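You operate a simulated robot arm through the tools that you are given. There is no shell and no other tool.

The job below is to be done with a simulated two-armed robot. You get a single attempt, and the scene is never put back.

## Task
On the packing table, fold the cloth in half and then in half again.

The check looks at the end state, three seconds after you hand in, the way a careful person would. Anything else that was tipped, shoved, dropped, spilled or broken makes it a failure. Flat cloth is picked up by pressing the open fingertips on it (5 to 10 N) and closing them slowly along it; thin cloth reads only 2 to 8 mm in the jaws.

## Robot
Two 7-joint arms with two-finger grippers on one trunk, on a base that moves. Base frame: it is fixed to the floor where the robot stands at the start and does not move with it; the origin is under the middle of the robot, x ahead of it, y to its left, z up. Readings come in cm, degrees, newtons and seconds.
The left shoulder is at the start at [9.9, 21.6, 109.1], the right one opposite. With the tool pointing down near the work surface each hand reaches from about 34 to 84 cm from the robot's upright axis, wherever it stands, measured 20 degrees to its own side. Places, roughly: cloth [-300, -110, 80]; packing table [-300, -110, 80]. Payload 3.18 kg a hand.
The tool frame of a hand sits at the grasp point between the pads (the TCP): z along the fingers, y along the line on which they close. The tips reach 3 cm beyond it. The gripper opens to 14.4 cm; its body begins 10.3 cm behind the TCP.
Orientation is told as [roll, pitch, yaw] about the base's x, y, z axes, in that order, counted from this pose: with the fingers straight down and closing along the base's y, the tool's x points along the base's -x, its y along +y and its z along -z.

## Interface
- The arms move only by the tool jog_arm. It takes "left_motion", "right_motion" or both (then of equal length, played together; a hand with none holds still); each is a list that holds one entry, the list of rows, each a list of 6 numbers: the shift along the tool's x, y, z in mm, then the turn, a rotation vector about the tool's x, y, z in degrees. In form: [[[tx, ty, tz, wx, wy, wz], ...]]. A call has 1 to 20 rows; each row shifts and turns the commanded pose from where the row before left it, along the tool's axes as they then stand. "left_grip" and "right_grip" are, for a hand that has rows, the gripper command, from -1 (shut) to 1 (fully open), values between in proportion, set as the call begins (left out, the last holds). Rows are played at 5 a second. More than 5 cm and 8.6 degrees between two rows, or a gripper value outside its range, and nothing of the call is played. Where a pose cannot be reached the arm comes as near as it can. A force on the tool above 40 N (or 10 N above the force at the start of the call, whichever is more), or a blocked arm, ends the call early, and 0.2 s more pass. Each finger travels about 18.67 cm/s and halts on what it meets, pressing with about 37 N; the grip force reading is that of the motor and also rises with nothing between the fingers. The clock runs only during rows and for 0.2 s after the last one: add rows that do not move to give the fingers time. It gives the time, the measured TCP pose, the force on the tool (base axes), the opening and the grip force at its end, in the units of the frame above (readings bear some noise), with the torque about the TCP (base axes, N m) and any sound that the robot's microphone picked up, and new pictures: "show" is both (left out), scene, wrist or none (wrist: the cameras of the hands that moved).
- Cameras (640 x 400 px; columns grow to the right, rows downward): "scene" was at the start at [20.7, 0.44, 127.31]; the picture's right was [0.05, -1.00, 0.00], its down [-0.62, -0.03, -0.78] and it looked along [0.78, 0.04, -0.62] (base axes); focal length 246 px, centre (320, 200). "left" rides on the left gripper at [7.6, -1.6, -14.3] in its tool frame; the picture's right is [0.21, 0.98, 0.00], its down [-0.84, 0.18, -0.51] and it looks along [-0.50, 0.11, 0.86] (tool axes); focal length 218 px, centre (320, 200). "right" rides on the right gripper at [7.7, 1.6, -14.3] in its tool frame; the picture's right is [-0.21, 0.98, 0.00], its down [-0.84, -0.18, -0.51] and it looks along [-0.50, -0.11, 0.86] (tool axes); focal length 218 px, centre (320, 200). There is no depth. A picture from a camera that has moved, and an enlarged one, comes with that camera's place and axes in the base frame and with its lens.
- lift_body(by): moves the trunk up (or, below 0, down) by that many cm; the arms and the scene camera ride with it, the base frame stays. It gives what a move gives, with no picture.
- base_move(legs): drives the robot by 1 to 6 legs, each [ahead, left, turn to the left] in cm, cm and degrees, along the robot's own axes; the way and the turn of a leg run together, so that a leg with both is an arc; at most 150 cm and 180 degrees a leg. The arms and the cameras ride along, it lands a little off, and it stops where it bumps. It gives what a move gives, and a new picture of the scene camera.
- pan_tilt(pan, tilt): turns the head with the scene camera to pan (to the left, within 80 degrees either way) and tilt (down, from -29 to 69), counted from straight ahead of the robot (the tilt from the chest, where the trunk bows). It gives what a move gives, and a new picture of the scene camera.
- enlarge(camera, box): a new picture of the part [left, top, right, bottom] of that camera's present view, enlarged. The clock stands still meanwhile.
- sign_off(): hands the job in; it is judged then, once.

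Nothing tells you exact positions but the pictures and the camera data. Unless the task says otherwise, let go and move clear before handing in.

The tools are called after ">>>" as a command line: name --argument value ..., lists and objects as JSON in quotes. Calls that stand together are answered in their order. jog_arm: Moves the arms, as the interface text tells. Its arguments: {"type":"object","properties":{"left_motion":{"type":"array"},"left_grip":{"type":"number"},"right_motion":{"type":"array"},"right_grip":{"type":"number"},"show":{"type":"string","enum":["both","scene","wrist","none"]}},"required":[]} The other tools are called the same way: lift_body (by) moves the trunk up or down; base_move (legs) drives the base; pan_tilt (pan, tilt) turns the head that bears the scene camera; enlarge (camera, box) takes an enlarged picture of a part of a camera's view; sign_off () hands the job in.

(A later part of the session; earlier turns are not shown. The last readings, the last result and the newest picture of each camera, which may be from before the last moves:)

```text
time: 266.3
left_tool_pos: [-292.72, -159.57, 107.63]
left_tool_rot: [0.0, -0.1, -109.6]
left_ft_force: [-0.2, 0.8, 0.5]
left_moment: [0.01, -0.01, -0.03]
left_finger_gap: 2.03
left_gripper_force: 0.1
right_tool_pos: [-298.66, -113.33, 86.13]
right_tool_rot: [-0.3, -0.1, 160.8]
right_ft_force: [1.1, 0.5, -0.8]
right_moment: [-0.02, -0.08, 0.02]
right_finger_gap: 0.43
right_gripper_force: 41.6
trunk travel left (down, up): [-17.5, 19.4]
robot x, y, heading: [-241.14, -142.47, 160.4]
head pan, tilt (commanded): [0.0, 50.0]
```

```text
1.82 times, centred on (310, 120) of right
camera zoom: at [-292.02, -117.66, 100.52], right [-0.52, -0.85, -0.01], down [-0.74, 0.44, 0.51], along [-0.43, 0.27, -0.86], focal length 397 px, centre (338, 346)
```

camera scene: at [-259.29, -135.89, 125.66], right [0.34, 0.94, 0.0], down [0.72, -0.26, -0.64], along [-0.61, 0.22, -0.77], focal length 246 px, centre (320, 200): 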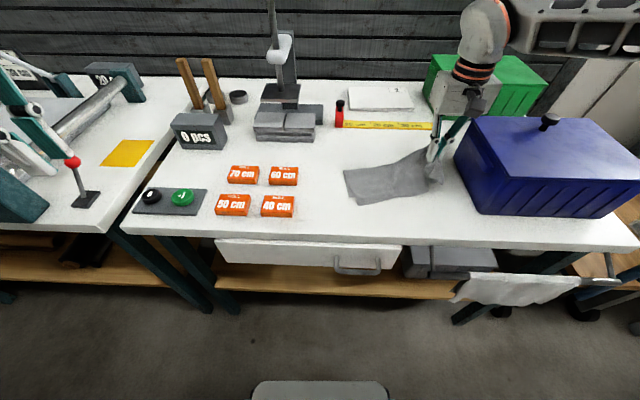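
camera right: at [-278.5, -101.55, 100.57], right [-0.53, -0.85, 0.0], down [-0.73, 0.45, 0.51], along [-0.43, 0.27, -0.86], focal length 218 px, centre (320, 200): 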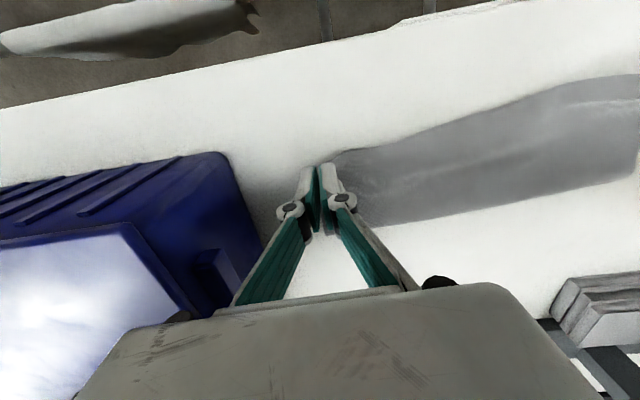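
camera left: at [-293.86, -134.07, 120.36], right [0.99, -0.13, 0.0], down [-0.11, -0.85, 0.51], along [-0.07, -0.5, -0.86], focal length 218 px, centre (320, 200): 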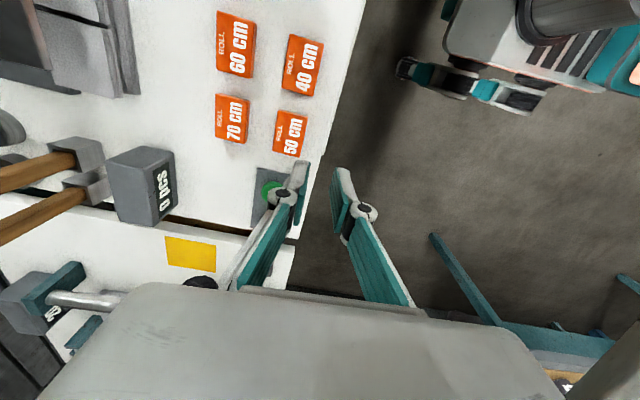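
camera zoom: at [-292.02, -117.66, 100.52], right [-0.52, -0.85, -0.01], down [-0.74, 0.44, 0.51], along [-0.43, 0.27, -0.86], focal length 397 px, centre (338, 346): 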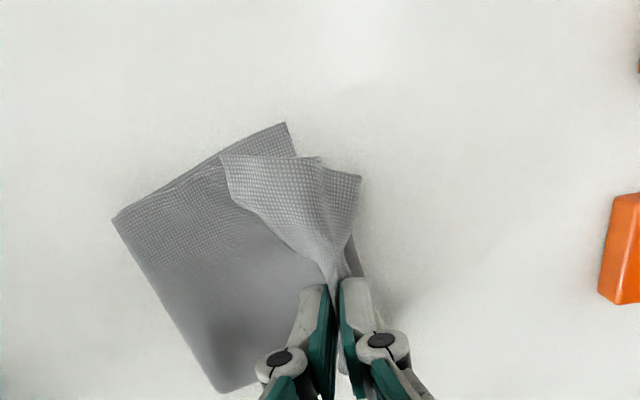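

Drawing it left also rolls the crease, because the grip point sits ~5 cm from that edge. A cleaner way: release, slide the whole packet left a little, open it out flat to the right once more, and then make the second fold from the clean left edge over to the right. First I release here.

>>> jog_arm --right_motion '[[[0, 0, 12, 0, 0, 0], [0, 0, 10, 0, 0, 0], [0, 0, 0, 0, 0, 0]]]' --show "none"

>>> jog_arm --right_motion '[[[0, 0, 0, 0, 0, 0], [0, 0, 0, 0, 0, 0], [0, 0, -8, 0, 0, 0], [0, 0, -20, 0, 0, 0], [0, 0, -30, 0, 0, 0], [0, 0, -30, 0, 0, 0], [0, -45, 0, 0, 0, 0]]]' --right_grip -0.76 --show "none"

>>> enlarge --camera "scene" --box '[320, 150, 420, 222]'

>>> enlarge --camera "right" --box '[220, 20, 480, 200]'

```text
time: 267.1
left_tool_pos: [-292.71, -159.47, 107.66]
left_tool_rot: [-0.1, 0.0, -109.7]
left_ft_force: [0.3, 0.3, 0.2]
left_moment: [0.0, -0.01, -0.03]
left_finger_gap: 2.01
left_gripper_force: 0.1
right_tool_pos: [-298.78, -113.32, 83.93]
right_tool_rot: [-0.5, -0.1, 160.8]
right_ft_force: [0.1, 1.0, 0.1]
right_moment: [-0.02, 0.03, -0.03]
right_finger_gap: 0.61
right_gripper_force: 42.8
trunk travel left (down, up): [-17.5, 19.4]
robot x, y, heading: [-241.12, -142.58, 160.4]
head pan, tilt (commanded): [0.0, 50.0]
```

```text
time: 268.7
left_tool_pos: [-292.71, -159.21, 107.81]
left_tool_rot: [0.0, -0.1, -109.6]
left_ft_force: [-0.5, 0.8, 0.7]
left_moment: [-0.04, 0.02, 0.02]
left_finger_gap: 1.98
left_gripper_force: 0.1
right_tool_pos: [-297.02, -109.08, 92.93]
right_tool_rot: [-0.4, 0.0, 160.8]
right_ft_force: [-0.1, -0.6, 0.7]
right_moment: [-0.05, 0.05, -0.02]
right_finger_gap: 1.74
right_gripper_force: 0.1
trunk travel left (down, up): [-17.5, 19.4]
robot x, y, heading: [-241.17, -142.47, 160.2]
head pan, tilt (commanded): [0.0, 50.0]
```

```text
5.56 times, centred on (370, 186) of scene
camera zoom: at [-259.27, -135.7, 125.64], right [0.34, 0.94, 0.0], down [0.72, -0.26, -0.64], along [-0.61, 0.21, -0.77], focal length 1369 px, centre (42, 278)
```

zoom: 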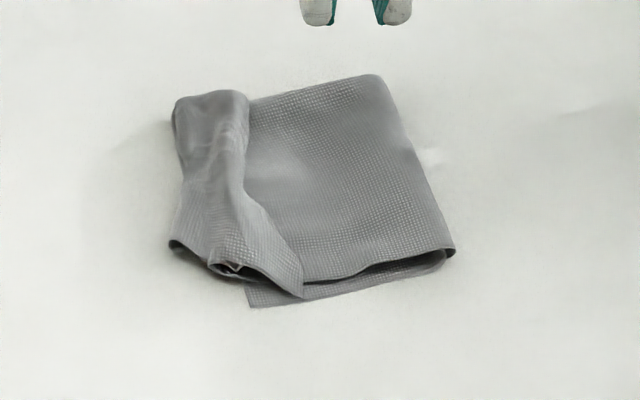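

```text
2.22 times, centred on (350, 110) of right
camera zoom: at [-290.4, -113.33, 107.24], right [-0.52, -0.85, -0.01], down [-0.74, 0.45, 0.51], along [-0.43, 0.27, -0.86], focal length 485 px, centre (253, 400)
```

zoom: 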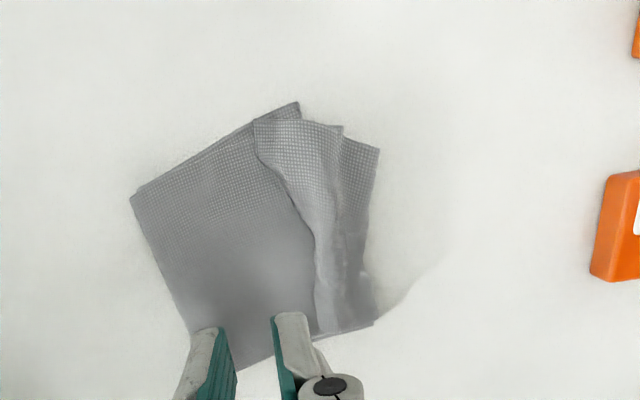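

The packet now looks very tidy: a flat, squared bundle with all four corners together at the near-left and the edges in line. I'll keep this state and just press the slightly raised left strip down gently.

>>> jog_arm --right_motion '[[[-7, 22, 0, 0, 0, 0], [-8, 22, 0, 0, 0, 0], [0, 0, 40, 0, 0, 0], [0, 0, 30, 0, 0, 0], [0, 0, 12, 0, 0, 0], [0, 0, 8, 0, 0, 0], [0, 0, 4, 0, 0, 0], [0, 0, 0, 0, 0, 0], [0, 0, 0, 0, 0, 0]]]' --right_grip -1 --show "none"

>>> enlarge --camera "right" --box '[200, 30, 440, 230]'

```text
time: 270.7
left_tool_pos: [-292.65, -159.59, 107.55]
left_tool_rot: [0.1, 0.0, -109.6]
left_ft_force: [-0.4, 0.0, -0.2]
left_moment: [0.04, 0.0, -0.04]
left_finger_gap: 2.03
left_gripper_force: 0.1
right_tool_pos: [-300.03, -112.87, 83.5]
right_tool_rot: [-0.4, 0.0, 160.8]
right_ft_force: [0.4, 0.3, 2.3]
right_moment: [0.04, -0.02, 0.01]
right_finger_gap: 0.0
right_gripper_force: 30.6
trunk travel left (down, up): [-17.5, 19.4]
robot x, y, heading: [-241.24, -142.55, 160.3]
head pan, tilt (commanded): [0.0, 50.0]
```

```text
2.00 times, centred on (320, 130) of right
camera zoom: at [-293.36, -117.12, 97.83], right [-0.52, -0.85, -0.01], down [-0.74, 0.44, 0.51], along [-0.43, 0.27, -0.86], focal length 436 px, centre (320, 340)
```

zoom: 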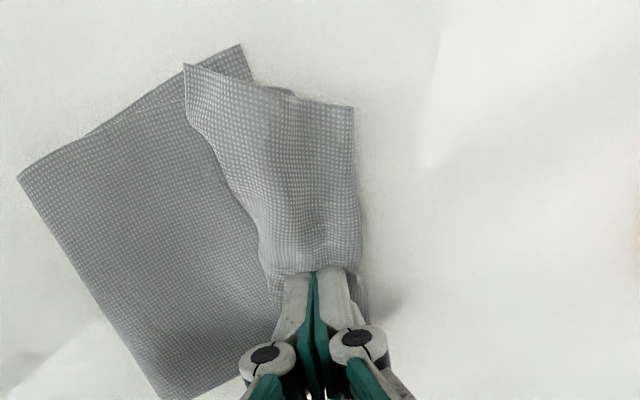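

>>> jog_arm --right_motion '[[[0, 0, 2.5, 0, 0, 0], [0, 0, 0, 0, 0, 0], [0, 0, -20, 0, 0, 0], [20, 0, 0, 0, 0, 0], [20, 0, 0, 0, 0, 0], [0, 0, 14, 0, 0, 0], [0, 0, 6, 0, 0, 0], [0, 0, 2, 0, 0, 0], [0, 0, 0, 0, 0, 0], [0, 0, 0, 0, 0, 0]]]' --show "none"

>>> jog_arm --right_motion '[[[0, 0, -15, 0, 0, 0], [0, 0, -30, 0, 0, 0], [0, 0, -40, 0, 0, 0], [0, -40, -20, 0, 0, 0], [30, -30, -20, 0, 0, 0], [40, -10, 0, 0, 0, 0], [0, 0, 0, 0, 0, 0]]]' --show "scene"

>>> enlarge --camera "scene" --box '[320, 150, 420, 222]'

>>> enlarge --camera "right" --box '[260, 0, 560, 200]'

```text
time: 272.9
left_tool_pos: [-292.65, -159.54, 107.66]
left_tool_rot: [0.1, -0.1, -109.6]
left_ft_force: [-0.3, -0.7, -0.1]
left_moment: [-0.01, 0.02, 0.0]
left_finger_gap: 2.0
left_gripper_force: 0.1
right_tool_pos: [-296.11, -114.04, 83.12]
right_tool_rot: [-0.2, -0.1, 160.7]
right_ft_force: [-0.6, 1.3, 7.7]
right_moment: [0.06, -0.06, 0.0]
right_finger_gap: 0.01
right_gripper_force: 30.6
trunk travel left (down, up): [-17.5, 19.4]
robot x, y, heading: [-241.14, -142.34, 160.6]
head pan, tilt (commanded): [0.0, 50.0]
```

```text
time: 274.5
left_tool_pos: [-292.85, -159.5, 107.49]
left_tool_rot: [0.0, 0.1, -109.6]
left_ft_force: [0.2, -0.8, -0.5]
left_moment: [0.0, 0.0, -0.05]
left_finger_gap: 2.01
left_gripper_force: 0.0
right_tool_pos: [-287.1, -108.86, 95.49]
right_tool_rot: [-0.5, -0.1, 160.9]
right_ft_force: [-0.3, 0.3, 0.5]
right_moment: [0.04, -0.02, 0.01]
right_finger_gap: 0.04
right_gripper_force: 30.8
trunk travel left (down, up): [-17.5, 19.4]
robot x, y, heading: [-241.27, -142.54, 160.1]
head pan, tilt (commanded): [0.0, 50.0]
camera scene: at [-259.36, -135.92, 125.63], right [0.34, 0.94, 0.0], down [0.72, -0.26, -0.64], along [-0.61, 0.22, -0.77], focal length 246 px, centre (320, 200)
```

scene: 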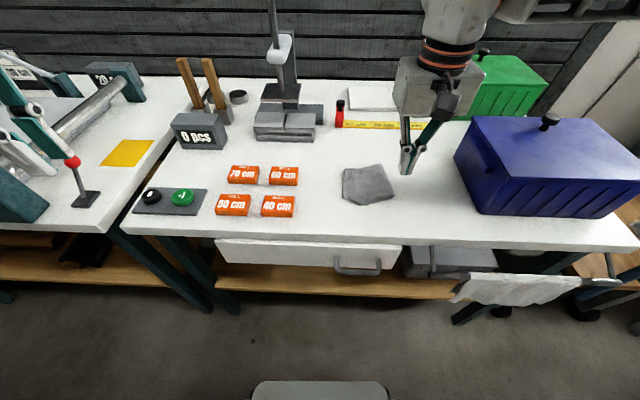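

```text
5.56 times, centred on (370, 186) of scene
camera zoom: at [-259.36, -135.92, 125.63], right [0.34, 0.94, 0.0], down [0.72, -0.26, -0.64], along [-0.61, 0.22, -0.77], focal length 1369 px, centre (42, 278)
```

zoom: 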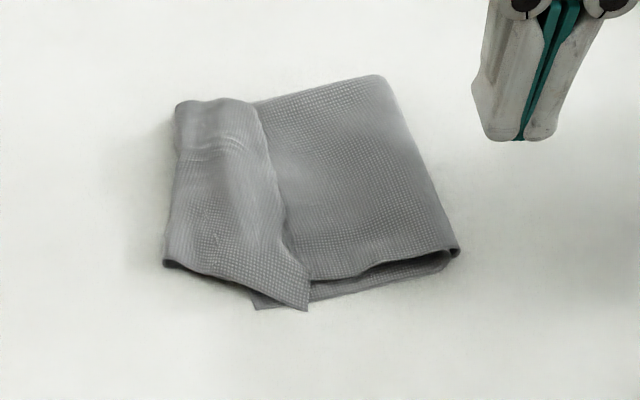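

```text
2.00 times, centred on (410, 100) of right
camera zoom: at [-280.35, -113.27, 109.81], right [-0.52, -0.85, -0.01], down [-0.74, 0.44, 0.51], along [-0.43, 0.27, -0.86], focal length 436 px, centre (140, 400)
```

zoom: 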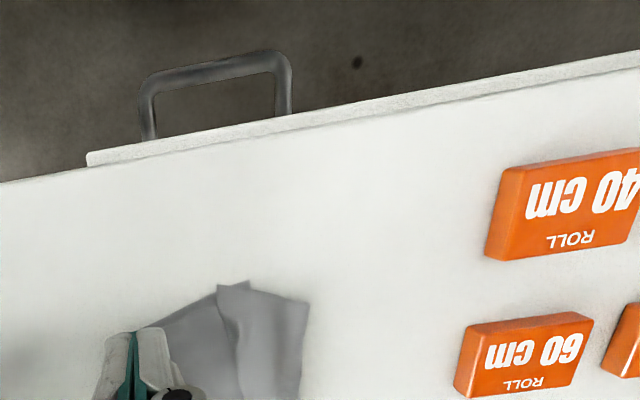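

This is neat, but strictly the last ~5 cm are turned back as a flap, so the second fold isn't a true half. With the cloth this tidy I'll do it properly: slide the packet ~6 cm left by pressing on it, to gain room on the right.

>>> jog_arm --right_motion '[[[-28, 18, 0, 0, 0, 0], [-28, 19, 0, 0, 0, 0], [-27, 0, 20, 0, 0, 0], [0, 0, 40, 0, 0, 0], [0, 0, 35, 0, 0, 0], [0, 0, 15, 0, 0, 0], [0, 0, 8, 0, 0, 0], [0, 0, 4, 0, 0, 0], [0, 0, 2, 0, 0, 0], [0, 0, 0, 0, 0, 0], [0, 0, 0, 0, 0, 0]]]' --right_grip -1 --show "none"

```text
time: 276.9
left_tool_pos: [-292.64, -159.51, 107.49]
left_tool_rot: [0.0, 0.0, -109.7]
left_ft_force: [-0.3, 0.5, 1.1]
left_moment: [0.02, -0.03, 0.0]
left_finger_gap: 2.01
left_gripper_force: 0.0
right_tool_pos: [-296.13, -109.63, 83.26]
right_tool_rot: [-0.4, -0.1, 160.8]
right_ft_force: [0.2, -0.2, -0.8]
right_moment: [0.02, 0.02, -0.01]
right_finger_gap: 0.0
right_gripper_force: 30.6
trunk travel left (down, up): [-17.5, 19.4]
robot x, y, heading: [-241.25, -142.33, 160.4]
head pan, tilt (commanded): [0.0, 50.0]
```

>>> jog_arm --right_motion '[[[0, 0, 3, 0, 0, 0], [0, 0, 2, 0, 0, 0], [0, 0, 0, 0, 0, 0], [0, 0, 0, 0, 0, 0]]]' --show "none"

```text
time: 277.9
left_tool_pos: [-292.68, -159.47, 107.65]
left_tool_rot: [-0.1, 0.0, -109.6]
left_ft_force: [-0.5, -0.8, 0.0]
left_moment: [0.02, -0.01, 0.0]
left_finger_gap: 1.97
left_gripper_force: 0.0
right_tool_pos: [-296.08, -109.52, 82.79]
right_tool_rot: [-0.3, -0.3, 160.9]
right_ft_force: [1.2, 0.5, 14.4]
right_moment: [0.02, 0.01, 0.0]
right_finger_gap: 0.0
right_gripper_force: 30.4
trunk travel left (down, up): [-17.5, 19.4]
robot x, y, heading: [-240.95, -142.63, 160.5]
head pan, tilt (commanded): [0.0, 50.0]
```

>>> jog_arm --right_motion '[[[0, 4, -0.5, 0, 0, 0], [0, 4, 0, 0, 0, 0], [0, 4, 0, 0, 0, 0], [0, 4, 0, 0, 0, 0], [0, 4, 0, 0, 0, 0], [0, 4, 0, 0, 0, 0], [0, 4, 0, 0, 0, 0], [0, 4, 0, 0, 0, 0], [0, 4, 0, 0, 0, 0], [0, 4, 0, 0, 0, 0], [0, 4, 0, 0, 0, 0], [0, 4, 0, 0, 0, 0], [0, 4, 0, 0, 0, 0], [0, 4, 0, 0, 0, 0], [0, 4, 0, 0, 0, 0]]]' --show "scene"

>>> enlarge --camera "scene" --box '[290, 130, 410, 222]'

```text
time: 281.1
left_tool_pos: [-292.66, -159.58, 107.78]
left_tool_rot: [0.0, 0.1, -109.6]
left_ft_force: [0.4, 0.4, 1.0]
left_moment: [0.01, 0.01, 0.0]
left_finger_gap: 2.02
left_gripper_force: 0.1
right_tool_pos: [-297.97, -115.27, 82.86]
right_tool_rot: [-0.2, -0.3, 160.7]
right_ft_force: [0.6, 4.3, 30.6]
right_moment: [0.15, -0.06, -0.01]
right_finger_gap: 0.0
right_gripper_force: 30.7
trunk travel left (down, up): [-17.5, 19.4]
robot x, y, heading: [-240.98, -142.65, 160.7]
head pan, tilt (commanded): [0.0, 50.0]
camera scene: at [-259.1, -135.96, 125.7], right [0.34, 0.94, 0.0], down [0.72, -0.26, -0.64], along [-0.61, 0.22, -0.76], focal length 246 px, centre (320, 200)
```

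scene: 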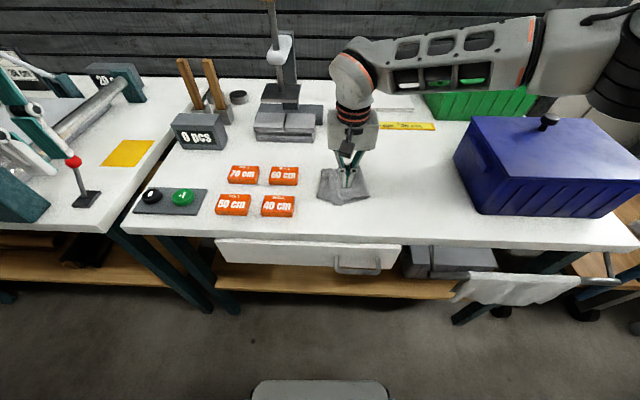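

```text
4.35 times, centred on (350, 176) of scene
camera zoom: at [-259.1, -135.96, 125.7], right [0.34, 0.94, 0.0], down [0.72, -0.26, -0.64], along [-0.61, 0.22, -0.76], focal length 1072 px, centre (190, 304)
```

zoom: 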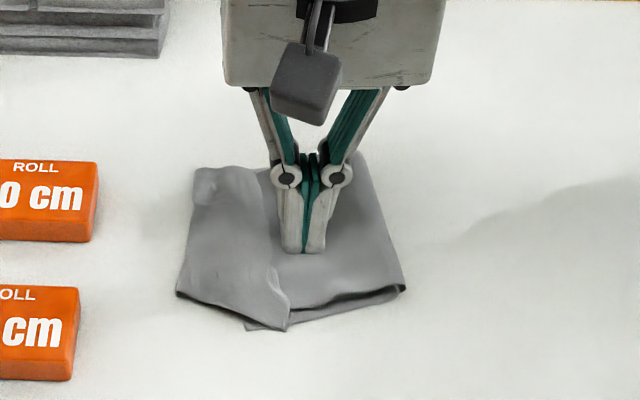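

The whole packet slid left by 6 cm intact. Now I'll pick the flap's free edge (light touch, narrow grip), which sits at about r=4.8.

>>> jog_arm --right_motion '[[[0, 0, -15, 0, 0, 0], [0, 0, -20, 0, 0, 0], [0, 14, 0, 0, 0, 0], [0, 14, 0, 0, 0, 0], [0, 0, 0, 0, 0, 0]]]' --right_grip -0.66 --show "none"

>>> enlarge --camera "right" --box '[200, 30, 440, 230]'

>>> enlarge --camera "scene" --box '[290, 130, 410, 222]'

```text
time: 282.3
left_tool_pos: [-292.75, -159.53, 107.58]
left_tool_rot: [0.0, 0.0, -109.5]
left_ft_force: [0.4, 0.7, 0.6]
left_moment: [0.02, -0.01, 0.02]
left_finger_gap: 2.0
left_gripper_force: 0.0
right_tool_pos: [-298.89, -117.93, 86.06]
right_tool_rot: [-0.4, -0.1, 160.9]
right_ft_force: [0.5, 0.0, -0.1]
right_moment: [-0.03, -0.03, -0.02]
right_finger_gap: 2.45
right_gripper_force: 0.1
trunk travel left (down, up): [-17.5, 19.4]
robot x, y, heading: [-240.91, -142.54, 160.5]
head pan, tilt (commanded): [0.0, 50.0]
```

```text
2.00 times, centred on (320, 130) of right
camera zoom: at [-292.27, -122.11, 100.33], right [-0.52, -0.85, -0.01], down [-0.74, 0.44, 0.51], along [-0.43, 0.27, -0.86], focal length 436 px, centre (320, 340)
```

zoom: 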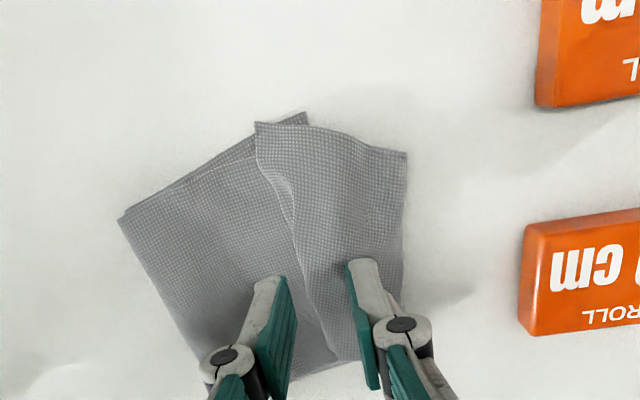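

```text
4.35 times, centred on (350, 176) of scene
camera zoom: at [-259.34, -135.87, 125.64], right [0.34, 0.94, 0.0], down [0.72, -0.26, -0.64], along [-0.61, 0.22, -0.77], focal length 1072 px, centre (190, 304)
```

zoom: 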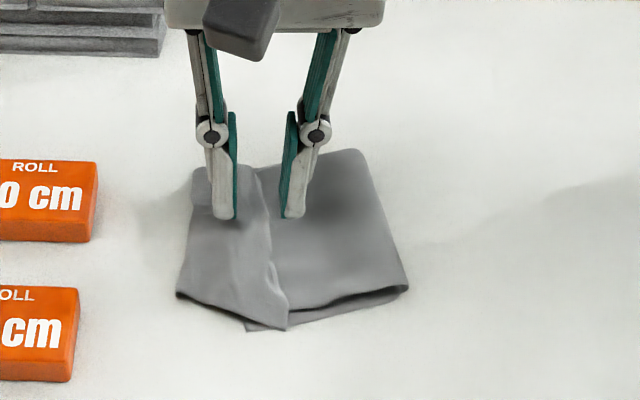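

>>> jog_arm --right_motion '[[[0, 10, 8, 0, 0, 0], [0, 0, 10, 0, 0, 0], [0, 0, 6, 0, 0, 0], [0, 0, 3, 0, 0, 0], [0, 0, 0, 0, 0, 0], [0, 0, 0, 0, 0, 0]]]' --show "none"

>>> jog_arm --right_motion '[[[0, 0, 1, 0, 0, 0], [0, 0, 0, 0, 0, 0]]]' --right_grip -0.74 --show "none"

>>> jog_arm --right_motion '[[[0, 0, 0.5, 0, 0, 0], [0, 0, 0, 0, 0, 0]]]' --right_grip -0.81 --show "none"

>>> enlarge --camera "right" --box '[200, 30, 440, 230]'

```text
time: 283.7
left_tool_pos: [-292.83, -159.54, 107.64]
left_tool_rot: [0.0, 0.1, -109.6]
left_ft_force: [-0.4, -0.6, 0.2]
left_moment: [-0.02, 0.01, -0.02]
left_finger_gap: 2.02
left_gripper_force: 0.0
right_tool_pos: [-299.39, -118.9, 83.34]
right_tool_rot: [-0.4, -0.1, 160.8]
right_ft_force: [-0.9, -0.5, 1.6]
right_moment: [0.0, 0.04, -0.01]
right_finger_gap: 2.42
right_gripper_force: 0.1
trunk travel left (down, up): [-17.5, 19.4]
robot x, y, heading: [-241.13, -142.54, 160.5]
head pan, tilt (commanded): [0.0, 50.0]
```

```text
time: 284.3
left_tool_pos: [-292.74, -159.52, 107.59]
left_tool_rot: [-0.1, 0.0, -109.6]
left_ft_force: [-0.4, -0.5, 0.1]
left_moment: [-0.02, 0.0, 0.01]
left_finger_gap: 2.0
left_gripper_force: 0.0
right_tool_pos: [-299.28, -118.84, 83.24]
right_tool_rot: [-0.3, -0.1, 160.7]
right_ft_force: [0.8, 0.0, 2.0]
right_moment: [0.0, 0.0, 0.01]
right_finger_gap: 1.81
right_gripper_force: 0.0
trunk travel left (down, up): [-17.5, 19.4]
robot x, y, heading: [-241.59, -142.48, 160.6]
head pan, tilt (commanded): [0.0, 50.0]
```

```text
time: 284.9
left_tool_pos: [-292.71, -159.52, 107.62]
left_tool_rot: [0.1, 0.0, -109.7]
left_ft_force: [0.2, -0.4, 0.3]
left_moment: [0.02, 0.02, 0.03]
left_finger_gap: 2.02
left_gripper_force: 0.1
right_tool_pos: [-299.3, -118.99, 83.24]
right_tool_rot: [-0.4, -0.1, 160.8]
right_ft_force: [-0.6, 0.0, 2.0]
right_moment: [0.0, 0.02, 0.02]
right_finger_gap: 1.35
right_gripper_force: 0.0
trunk travel left (down, up): [-17.5, 19.4]
robot x, y, heading: [-241.51, -142.32, 160.6]
head pan, tilt (commanded): [0.0, 50.0]
```

```text
2.00 times, centred on (320, 130) of right
camera zoom: at [-292.61, -123.14, 97.59], right [-0.52, -0.85, -0.01], down [-0.74, 0.44, 0.51], along [-0.43, 0.27, -0.86], focal length 436 px, centre (320, 340)
```

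zoom: 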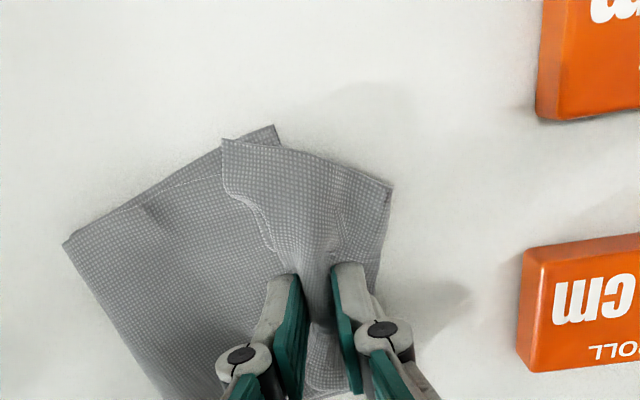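

The flap's edge is being gathered with only 2 N press. Close fully and lift.

>>> jog_arm --right_motion '[[[0, 0, 0, 0, 0, 0], [0, 0, 0, 0, 0, 0]]]' --right_grip -0.9 --show "none"

>>> jog_arm --right_motion '[[[0, 0, 0, 0, 0, 0], [0, 0, 0, 0, 0, 0], [0, 0, 0, 0, 0, 0], [0, -2, -12, 0, 0, 0], [0, -6, -14, 0, 0, 0], [0, -10, -14, 0, 0, 0], [-2, -14, -14, 0, 0, 0], [0, 0, 0, 0, 0, 0]]]' --right_grip -1 --show "none"

>>> enlarge --camera "scene" --box '[290, 110, 420, 222]'

>>> enlarge --camera "right" --box '[180, 10, 440, 230]'

```text
time: 285.5
left_tool_pos: [-292.76, -159.6, 107.53]
left_tool_rot: [0.1, 0.1, -109.5]
left_ft_force: [0.4, 0.0, 0.2]
left_moment: [0.0, 0.02, -0.01]
left_finger_gap: 2.01
left_gripper_force: 0.1
right_tool_pos: [-299.31, -118.88, 83.35]
right_tool_rot: [-0.3, -0.2, 160.8]
right_ft_force: [-0.2, -1.0, 1.8]
right_moment: [-0.02, 0.0, 0.0]
right_finger_gap: 0.85
right_gripper_force: 1.2
trunk travel left (down, up): [-17.5, 19.4]
robot x, y, heading: [-241.16, -142.47, 160.3]
head pan, tilt (commanded): [0.0, 50.0]
```

```text
time: 287.3
left_tool_pos: [-292.74, -159.67, 107.54]
left_tool_rot: [0.0, 0.0, -109.6]
left_ft_force: [-0.4, 0.4, -0.1]
left_moment: [0.01, 0.03, 0.0]
left_finger_gap: 2.01
left_gripper_force: 0.0
right_tool_pos: [-298.43, -115.9, 88.84]
right_tool_rot: [-0.5, -0.1, 160.8]
right_ft_force: [-0.9, -0.2, -1.0]
right_moment: [-0.04, -0.02, -0.02]
right_finger_gap: 0.65
right_gripper_force: 36.0
trunk travel left (down, up): [-17.5, 19.4]
robot x, y, heading: [-241.27, -142.68, 160.7]
head pan, tilt (commanded): [0.0, 50.0]
```

```text
3.57 times, centred on (355, 166) of scene
camera zoom: at [-259.33, -135.91, 125.64], right [0.34, 0.94, 0.0], down [0.72, -0.26, -0.64], along [-0.61, 0.22, -0.77], focal length 880 px, centre (195, 321)
```

zoom: 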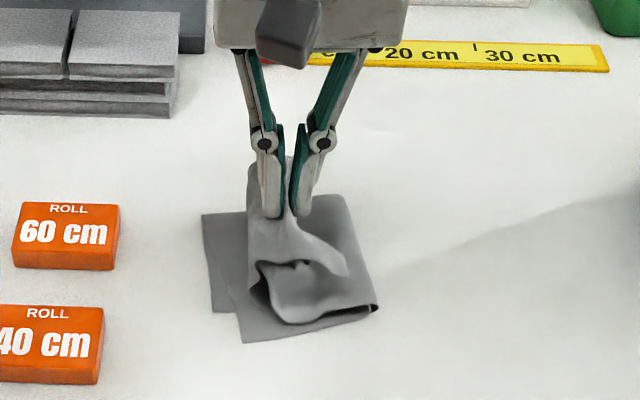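

```text
1.82 times, centred on (310, 120) of right
camera zoom: at [-291.75, -120.07, 103.1], right [-0.52, -0.86, -0.01], down [-0.74, 0.44, 0.51], along [-0.43, 0.27, -0.86], focal length 397 px, centre (338, 346)
```

zoom: 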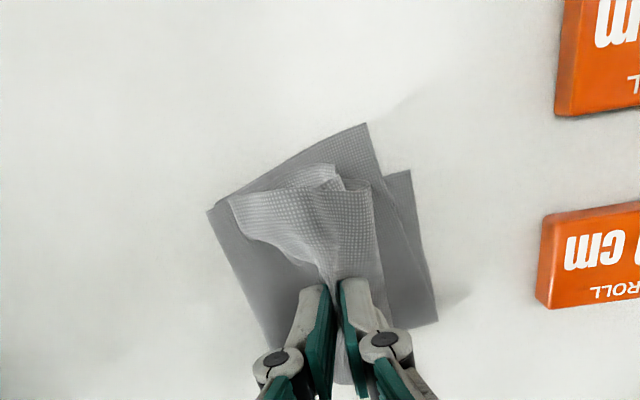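

Up it comes. Carry it over to the right and pull the strip straight.

>>> jog_arm --right_motion '[[[-4, -14, -12, 0, 0, 0], [-4, -14, -12, 0, 0, 0], [-4, -14, -12, 0, 0, 0], [-5, -20, -2, 0, 0, 0], [-5, -20, -2, 0, 0, 0], [-5, -20, -2, 0, 0, 0], [-3, -20, 10, 0, 0, 0], [-3, -20, 10, 0, 0, 0], [-3, -20, 10, 0, 0, 0], [-2, -12, 8, 0, 0, 0], [0, -10, 6, 0, 0, 0], [0, 0, 0, 0, 0, 0], [0, 0, 0, 0, 0, 0]]]' --show "scene"

>>> enlarge --camera "scene" --box '[290, 110, 450, 222]'

>>> enlarge --camera "right" --box '[150, 0, 640, 240]'

```text
time: 290.1
left_tool_pos: [-292.7, -159.42, 107.63]
left_tool_rot: [0.0, 0.0, -109.6]
left_ft_force: [0.3, -1.1, 0.5]
left_moment: [-0.02, -0.02, 0.02]
left_finger_gap: 2.0
left_gripper_force: 0.0
right_tool_pos: [-295.96, -97.13, 88.58]
right_tool_rot: [-0.3, -0.1, 160.8]
right_ft_force: [-0.6, -1.5, -1.1]
right_moment: [0.08, 0.02, 0.04]
right_finger_gap: 0.47
right_gripper_force: 42.6
trunk travel left (down, up): [-17.5, 19.4]
robot x, y, heading: [-241.37, -142.67, 160.3]
head pan, tilt (commanded): [0.0, 50.0]
camera scene: at [-259.32, -135.91, 125.64], right [0.34, 0.94, 0.0], down [0.72, -0.26, -0.64], along [-0.61, 0.22, -0.77], focal length 246 px, centre (320, 200)
```

scene: 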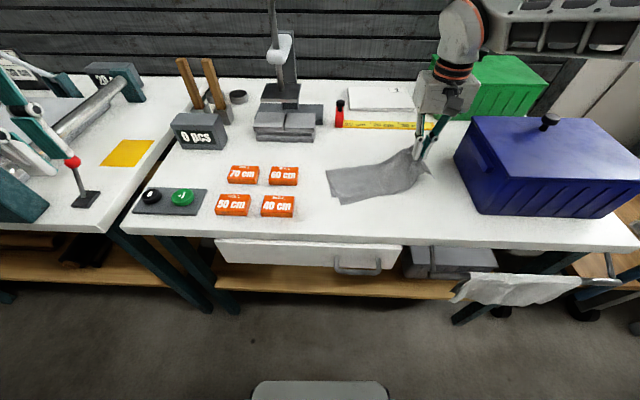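

```text
3.57 times, centred on (370, 166) of scene
camera zoom: at [-259.32, -135.91, 125.64], right [0.34, 0.94, 0.0], down [0.72, -0.26, -0.64], along [-0.61, 0.22, -0.77], focal length 880 px, centre (141, 321)
```

zoom: 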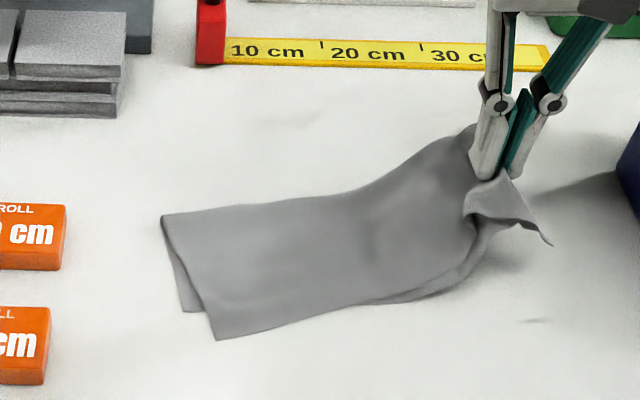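

```text
1.31 times, centred on (395, 120) of right
camera zoom: at [-289.34, -101.42, 102.88], right [-0.52, -0.85, -0.01], down [-0.74, 0.44, 0.51], along [-0.43, 0.27, -0.86], focal length 285 px, centre (222, 304)
```

zoom: 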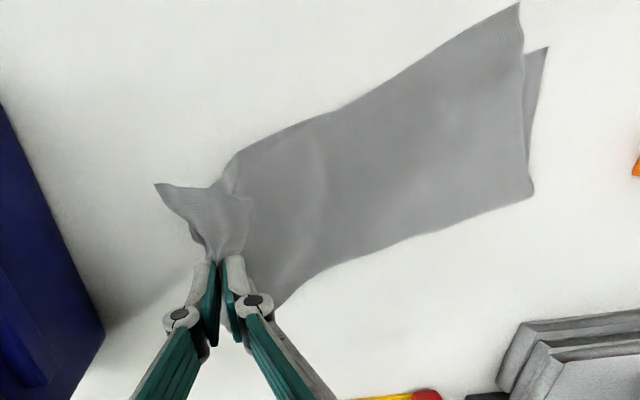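

Straight again, with less tail this time. I'll now lay this right end down flat (tail to the right), so that the fold can be made from the clean left edge.

>>> jog_arm --right_motion '[[[-2, -8, 10, 0, 0, 0], [-1, -6, 10, 0, 0, 0], [0, 6, 8, 0, 0, 0], [0, 8, 7, 0, 0, 0], [0, 8, 6, 0, 0, 0], [0, 6, 6, 0, 0, 0], [0, 0, 0, 0, 0, 0]]]' --show "none"

>>> enlarge --camera "scene" --box '[290, 110, 450, 222]'

>>> enlarge --camera "right" --box '[150, 0, 640, 240]'

```text
time: 291.7
left_tool_pos: [-292.66, -159.56, 107.6]
left_tool_rot: [0.0, 0.0, -109.6]
left_ft_force: [-0.5, -0.1, -0.3]
left_moment: [-0.02, -0.02, -0.01]
left_finger_gap: 2.0
left_gripper_force: 0.0
right_tool_pos: [-296.67, -98.4, 83.8]
right_tool_rot: [-0.4, -0.1, 160.7]
right_ft_force: [-0.6, -1.1, 0.2]
right_moment: [0.07, -0.04, -0.05]
right_finger_gap: 0.58
right_gripper_force: 34.3
trunk travel left (down, up): [-17.5, 19.4]
robot x, y, heading: [-241.38, -142.0, 160.4]
head pan, tilt (commanded): [0.0, 50.0]
```

```text
3.57 times, centred on (370, 166) of scene
camera zoom: at [-259.31, -135.91, 125.65], right [0.34, 0.94, 0.0], down [0.72, -0.26, -0.64], along [-0.61, 0.22, -0.77], focal length 880 px, centre (141, 321)
```

zoom: 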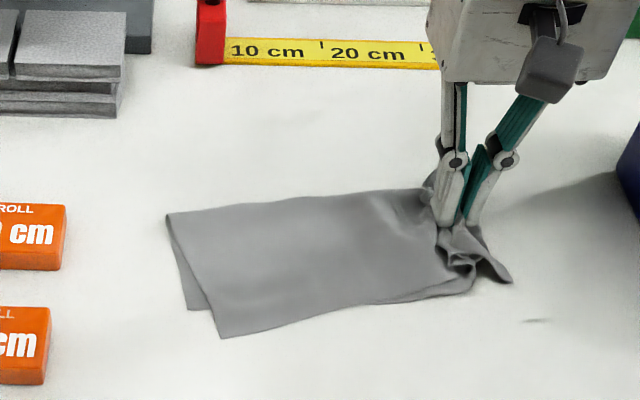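

```text
1.31 times, centred on (395, 120) of right
camera zoom: at [-290.03, -102.71, 98.16], right [-0.52, -0.86, -0.01], down [-0.74, 0.44, 0.51], along [-0.43, 0.27, -0.86], focal length 285 px, centre (222, 304)
```

zoom: 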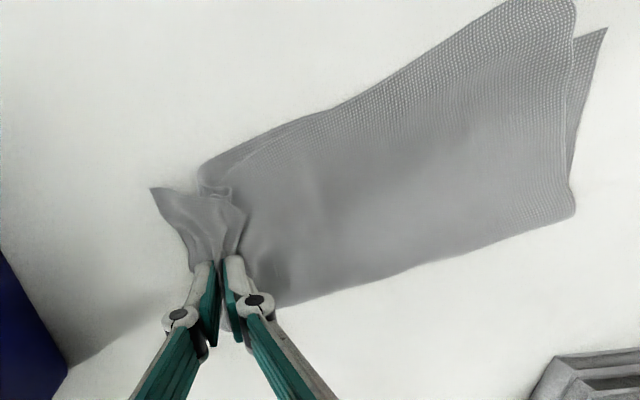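

Lying nearly flat; the rest is in the pinched ridge. I'll release, then press on the tail at the right end and drag it a few cm right to pull the ridge out flat (staying clear of the bin).

>>> jog_arm --right_motion '[[[0, 0, 0, 0, 0, 0], [0, 0, 0, 0, 0, 0], [0, 0, 0, 0, 0, 0], [0, 0, -8, 0, 0, 0], [0, 0, -20, 0, 0, 0], [0, 0, -30, 0, 0, 0], [0, 0, -20, 0, 0, 0], [0, 0, 0, 0, 0, 0]]]' --right_grip -0.74 --show "none"

>>> enlarge --camera "right" --box '[180, 20, 460, 240]'

>>> enlarge --camera "scene" --box '[310, 140, 450, 222]'

```text
time: 293.5
left_tool_pos: [-292.78, -159.46, 107.59]
left_tool_rot: [0.0, 0.0, -109.6]
left_ft_force: [0.1, -0.7, -0.3]
left_moment: [0.03, 0.02, 0.01]
left_finger_gap: 1.99
left_gripper_force: 0.1
right_tool_pos: [-296.74, -98.42, 91.7]
right_tool_rot: [-0.5, 0.0, 160.9]
right_ft_force: [-0.2, 0.0, -0.2]
right_moment: [0.0, 0.02, 0.01]
right_finger_gap: 1.89
right_gripper_force: 0.1
trunk travel left (down, up): [-17.5, 19.4]
robot x, y, heading: [-241.38, -142.57, 160.3]
head pan, tilt (commanded): [0.0, 50.0]
```

```text
1.82 times, centred on (320, 130) of right
camera zoom: at [-290.08, -102.7, 106.06], right [-0.52, -0.85, -0.01], down [-0.74, 0.44, 0.51], along [-0.43, 0.27, -0.86], focal length 397 px, centre (320, 327)
```

zoom: 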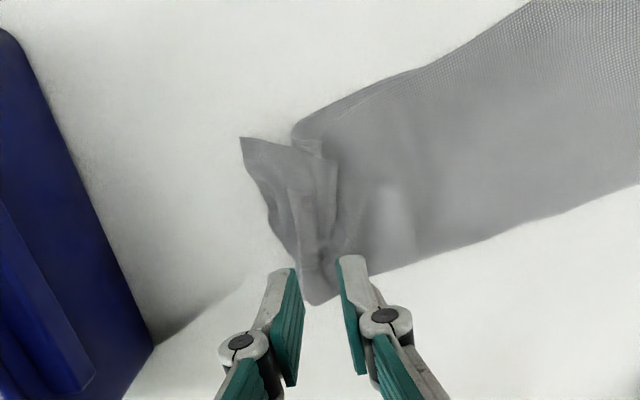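

```text
4.57 times, centred on (380, 181) of scene
camera zoom: at [-259.35, -135.88, 125.63], right [0.34, 0.94, 0.0], down [0.72, -0.26, -0.64], along [-0.61, 0.22, -0.77], focal length 1127 px, centre (46, 287)
```

zoom: 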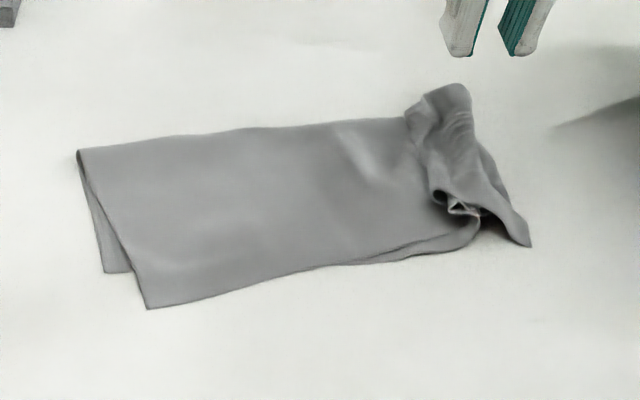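

The strip is flat except for the bunched right end. I'll re-grip that ridge more centrally and do the fold over to the left with a higher arc, so the short tail hangs free and gets laid out to the left at the end.

>>> jog_arm --right_motion '[[[12, 0, 20, 0, 0, 0], [0, 0, 30, 0, 0, 0], [0, 0, 20, 0, 0, 0], [0, 0, 9, 0, 0, 0], [0, 0, 0, 0, 0, 0]]]' --right_grip -0.68 --show "none"

>>> enlarge --camera "right" --box '[200, 50, 440, 240]'

```text
time: 294.7
left_tool_pos: [-292.74, -159.49, 107.59]
left_tool_rot: [0.0, 0.0, -109.6]
left_ft_force: [0.0, -0.4, -0.3]
left_moment: [-0.04, 0.02, 0.02]
left_finger_gap: 2.02
left_gripper_force: 0.1
right_tool_pos: [-295.65, -98.67, 83.63]
right_tool_rot: [-0.4, -0.1, 160.8]
right_ft_force: [0.2, 0.0, 0.2]
right_moment: [-0.01, -0.04, -0.06]
right_finger_gap: 2.31
right_gripper_force: 0.1
trunk travel left (down, up): [-17.5, 19.4]
robot x, y, heading: [-241.43, -142.38, 160.5]
head pan, tilt (commanded): [0.0, 50.0]
```

```text
2.11 times, centred on (320, 145) of right
camera zoom: at [-288.97, -103.0, 98.13], right [-0.52, -0.85, -0.01], down [-0.74, 0.44, 0.51], along [-0.43, 0.27, -0.86], focal length 460 px, centre (320, 316)
```

zoom: 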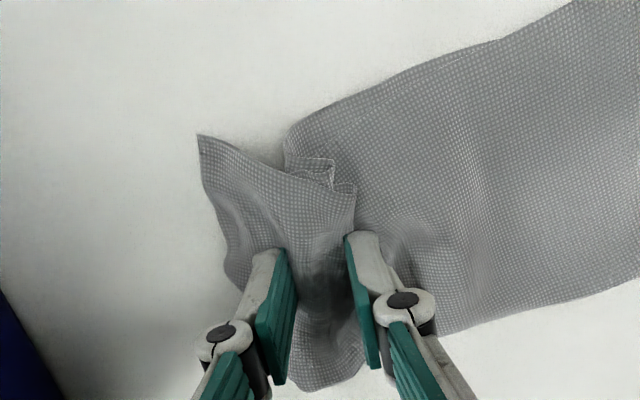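

The view shows the right edge about 2.5 cm further right; I'll shift 1.8 cm right so the grip takes the end close to its edge.

>>> jog_arm --right_motion '[[[0, 0, -15, 0, 0, 0], [0, -19, 0, 0, 0, 0], [0, 0, 13, 0, 0, 0], [0, 0, 3, 0, 0, 0], [0, 0, 2, 0, 0, 0], [0, 0, 0, 0, 0, 0], [0, 0, 0, 0, 0, 0]]]' --show "none"

>>> enlarge --camera "right" --box '[200, 50, 440, 240]'

```text
time: 296.3
left_tool_pos: [-292.67, -159.52, 107.47]
left_tool_rot: [-0.1, 0.0, -109.6]
left_ft_force: [0.6, 0.7, 0.5]
left_moment: [-0.01, 0.02, 0.0]
left_finger_gap: 2.01
left_gripper_force: 0.0
right_tool_pos: [-295.1, -97.13, 83.57]
right_tool_rot: [-0.5, -0.1, 160.8]
right_ft_force: [-0.1, -0.9, 0.5]
right_moment: [0.01, 0.02, 0.03]
right_finger_gap: 2.26
right_gripper_force: 0.2
trunk travel left (down, up): [-17.5, 19.4]
robot x, y, heading: [-241.25, -142.53, 160.3]
head pan, tilt (commanded): [0.0, 50.0]
```

```text
2.11 times, centred on (320, 145) of right
camera zoom: at [-288.33, -101.38, 97.82], right [-0.52, -0.85, -0.01], down [-0.74, 0.44, 0.51], along [-0.43, 0.27, -0.86], focal length 460 px, centre (320, 316)
```

zoom: 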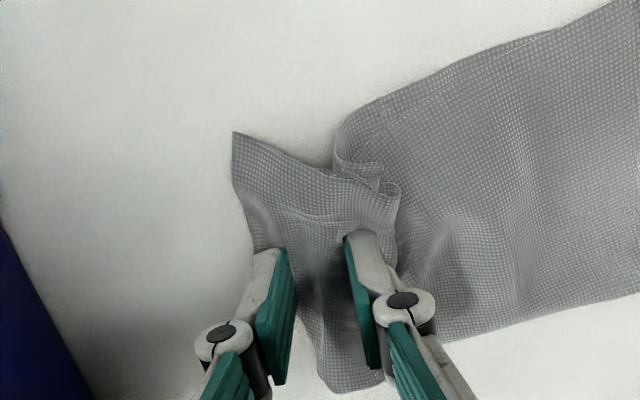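

>>> jog_arm --right_motion '[[[0, 0, 4, 0, 0, 0], [0, 0, 3, 0, 0, 0], [0, 0, 0, 0, 0, 0], [0, 0, 0, 0, 0, 0]]]' --show "none"

>>> jog_arm --right_motion '[[[0, 0, 1.5, 0, 0, 0], [0, 0, 0, 0, 0, 0]]]' --right_grip -0.74 --show "none"

>>> jog_arm --right_motion '[[[0, 0, 0.5, 0, 0, 0], [0, 0, 0, 0, 0, 0]]]' --right_grip -0.8 --show "none"

>>> enlarge --camera "right" --box '[200, 50, 440, 240]'

```text
time: 297.3
left_tool_pos: [-292.61, -159.66, 107.66]
left_tool_rot: [-0.2, 0.0, -109.5]
left_ft_force: [-0.5, -0.4, 0.2]
left_moment: [-0.01, 0.0, 0.03]
left_finger_gap: 2.02
left_gripper_force: 0.0
right_tool_pos: [-295.02, -97.05, 83.15]
right_tool_rot: [-0.3, -0.4, 160.8]
right_ft_force: [0.5, -1.9, 24.6]
right_moment: [-0.51, -0.08, -0.05]
right_finger_gap: 2.29
right_gripper_force: 0.1
trunk travel left (down, up): [-17.5, 19.4]
robot x, y, heading: [-241.26, -142.68, 160.1]
head pan, tilt (commanded): [0.0, 50.0]
```

```text
time: 297.9
left_tool_pos: [-292.69, -159.68, 107.7]
left_tool_rot: [-0.3, -0.1, -109.6]
left_ft_force: [-0.3, -0.7, -0.6]
left_moment: [0.01, 0.05, 0.02]
left_finger_gap: 2.01
left_gripper_force: 0.0
right_tool_pos: [-294.93, -97.06, 83.1]
right_tool_rot: [-0.4, -0.4, 160.8]
right_ft_force: [0.3, -0.4, 29.4]
right_moment: [0.21, -0.03, 0.03]
right_finger_gap: 1.83
right_gripper_force: 0.1
trunk travel left (down, up): [-17.5, 19.4]
robot x, y, heading: [-241.44, -142.32, 160.7]
head pan, tilt (commanded): [0.0, 50.0]
```

```text
time: 298.5
left_tool_pos: [-292.45, -159.61, 107.77]
left_tool_rot: [0.0, 0.0, -109.7]
left_ft_force: [0.0, -0.2, 0.2]
left_moment: [0.02, 0.02, -0.03]
left_finger_gap: 2.01
left_gripper_force: 0.1
right_tool_pos: [-294.99, -97.06, 83.05]
right_tool_rot: [-0.4, -0.4, 160.8]
right_ft_force: [0.7, -1.6, 31.7]
right_moment: [0.11, -0.06, 0.0]
right_finger_gap: 1.52
right_gripper_force: 0.1
trunk travel left (down, up): [-17.5, 19.4]
robot x, y, heading: [-241.03, -142.42, 160.4]
head pan, tilt (commanded): [0.0, 50.0]
```

```text
2.11 times, centred on (320, 145) of right
camera zoom: at [-288.22, -101.39, 97.26], right [-0.52, -0.85, -0.01], down [-0.73, 0.44, 0.51], along [-0.44, 0.27, -0.86], focal length 460 px, centre (320, 316)
```

zoom: 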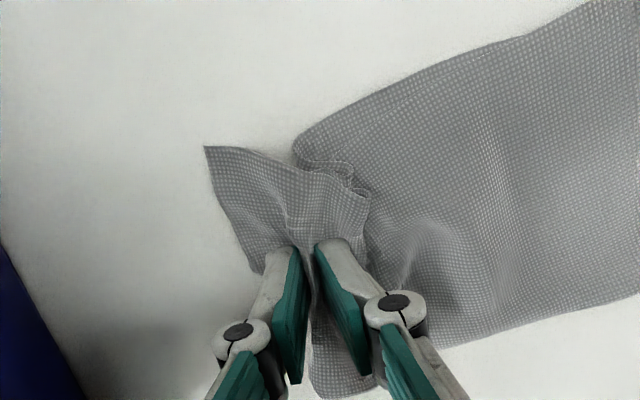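

The end is gathered tightly. Ease the press, close fully and lift a little.

>>> jog_arm --right_motion '[[[0, 0, -2, 0, 0, 0], [0, 0, 0, 0, 0, 0]]]' --right_grip -0.88 --show "none"

>>> jog_arm --right_motion '[[[0, 0, 0, 0, 0, 0], [0, 0, 0, 0, 0, 0], [0, 0, 0, 0, 0, 0], [0, -4, -10, 0, 0, 0], [0, -6, -12, 0, 0, 0], [0, -8, -12, 0, 0, 0], [0, 0, 0, 0, 0, 0]]]' --right_grip -1 --show "none"

>>> enlarge --camera "scene" --box '[290, 110, 450, 222]'

>>> enlarge --camera "right" --box '[150, 0, 640, 240]'

```text
time: 299.1
left_tool_pos: [-292.56, -159.68, 107.76]
left_tool_rot: [-0.1, 0.0, -109.5]
left_ft_force: [-0.2, 0.6, -0.2]
left_moment: [0.02, 0.0, -0.05]
left_finger_gap: 2.01
left_gripper_force: 0.1
right_tool_pos: [-295.0, -96.91, 82.94]
right_tool_rot: [-0.4, -0.3, 160.8]
right_ft_force: [-0.8, 0.3, 27.6]
right_moment: [-0.24, -0.1, -0.03]
right_finger_gap: 0.77
right_gripper_force: 0.0
trunk travel left (down, up): [-17.5, 19.4]
robot x, y, heading: [-241.41, -142.34, 160.3]
head pan, tilt (commanded): [0.0, 50.0]
```

```text
time: 300.7
left_tool_pos: [-292.75, -159.61, 107.59]
left_tool_rot: [0.0, 0.0, -109.6]
left_ft_force: [0.5, -0.3, -0.6]
left_moment: [0.03, 0.02, -0.01]
left_finger_gap: 2.0
left_gripper_force: 0.1
right_tool_pos: [-294.5, -95.41, 86.22]
right_tool_rot: [-0.4, -0.1, 160.8]
right_ft_force: [0.2, 0.3, -0.2]
right_moment: [0.0, -0.01, 0.01]
right_finger_gap: 0.29
right_gripper_force: 32.3
trunk travel left (down, up): [-17.5, 19.4]
robot x, y, heading: [-241.26, -142.35, 160.4]
head pan, tilt (commanded): [0.0, 50.0]
```

```text
3.57 times, centred on (370, 166) of scene
camera zoom: at [-259.32, -135.92, 125.64], right [0.34, 0.94, 0.0], down [0.72, -0.26, -0.64], along [-0.61, 0.22, -0.77], focal length 880 px, centre (141, 321)
```

zoom: 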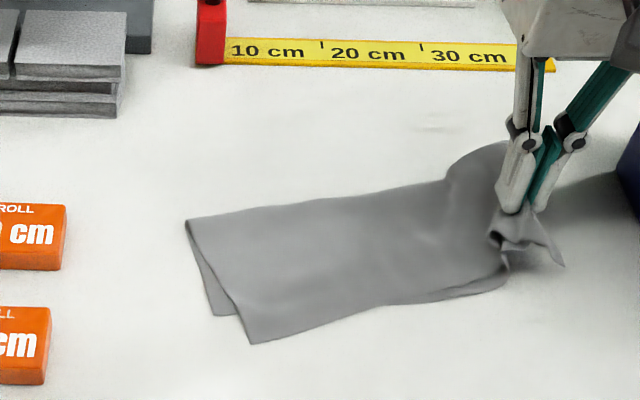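

```text
1.31 times, centred on (395, 120) of right
camera zoom: at [-287.8, -99.61, 100.54], right [-0.52, -0.85, -0.01], down [-0.74, 0.44, 0.51], along [-0.43, 0.27, -0.86], focal length 285 px, centre (222, 304)
```

zoom: 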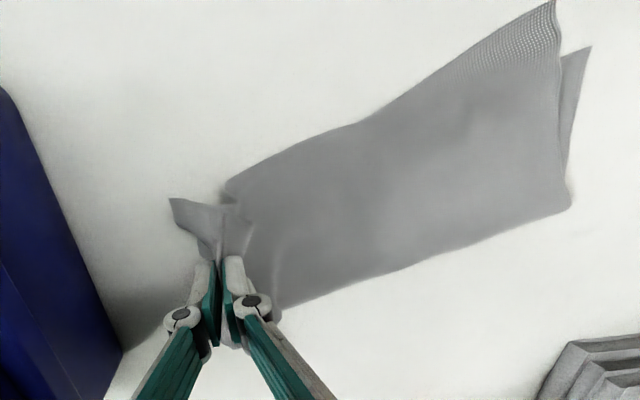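

The end is held close to its edge now, with just a ~2 cm tail. Fold over with a high arc to the left.

>>> jog_arm --right_motion '[[[0.5, 11.5, -19, 0, 0, 0], [0.5, 11.5, -19, 0, 0, 0], [0.5, 12.5, -12.5, 0, 0, 0], [0.5, 12.5, -12.5, 0, 0, 0], [2.5, 14.5, -5, 0, 0, 0], [2.5, 14.5, -5, 0, 0, 0], [4, 13.7, 0, 0, 0, 0], [4, 13.7, 0, 0, 0, 0], [4, 13.7, 0, 0, 0, 0], [6, 11.7, 5, 0, 0, 0], [6, 11.7, 5, 0, 0, 0], [6, 11.7, 5, 0, 0, 0], [7.5, 12.5, 10, 0, 0, 0], [7.5, 12.5, 10, 0, 0, 0], [3.5, 7.5, 10, 0, 0, 0], [0, 0, 0, 0, 0, 0], [0, 0, 0, 0, 0, 0]]]' --show "none"

>>> enlarge --camera "scene" --box '[290, 110, 430, 222]'

>>> enlarge --camera "right" --box '[150, 0, 500, 240]'

```text
time: 304.3
left_tool_pos: [-292.75, -159.45, 107.68]
left_tool_rot: [0.0, 0.1, -109.6]
left_ft_force: [0.3, -0.4, 1.1]
left_moment: [0.03, -0.01, 0.0]
left_finger_gap: 2.03
left_gripper_force: 0.1
right_tool_pos: [-295.25, -114.52, 88.81]
right_tool_rot: [-0.4, -0.1, 160.8]
right_ft_force: [0.3, 1.4, 0.3]
right_moment: [-0.02, 0.01, -0.02]
right_finger_gap: 0.45
right_gripper_force: 32.1
trunk travel left (down, up): [-17.5, 19.4]
robot x, y, heading: [-241.18, -142.5, 160.4]
head pan, tilt (commanded): [0.0, 50.0]
```

```text
3.57 times, centred on (360, 166) of scene
camera zoom: at [-259.31, -135.89, 125.65], right [0.34, 0.94, 0.0], down [0.72, -0.26, -0.64], along [-0.61, 0.22, -0.77], focal length 880 px, centre (177, 321)
```

zoom: 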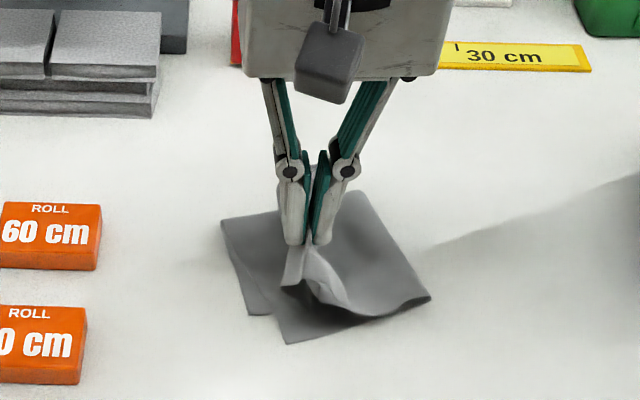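

```text
1.67 times, centred on (325, 120) of right
camera zoom: at [-288.53, -118.78, 103.11], right [-0.52, -0.85, -0.01], down [-0.74, 0.44, 0.51], along [-0.43, 0.27, -0.86], focal length 364 px, centre (312, 333)
```

zoom: 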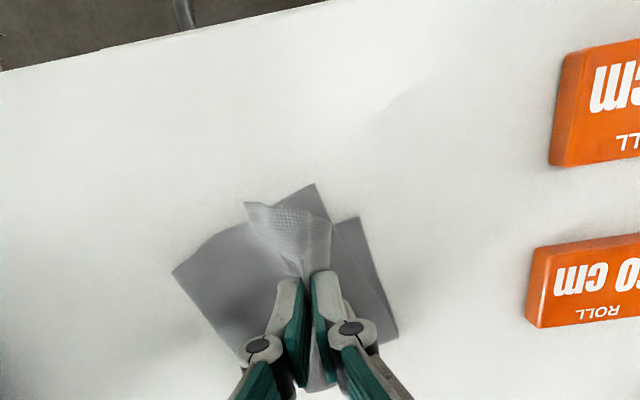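

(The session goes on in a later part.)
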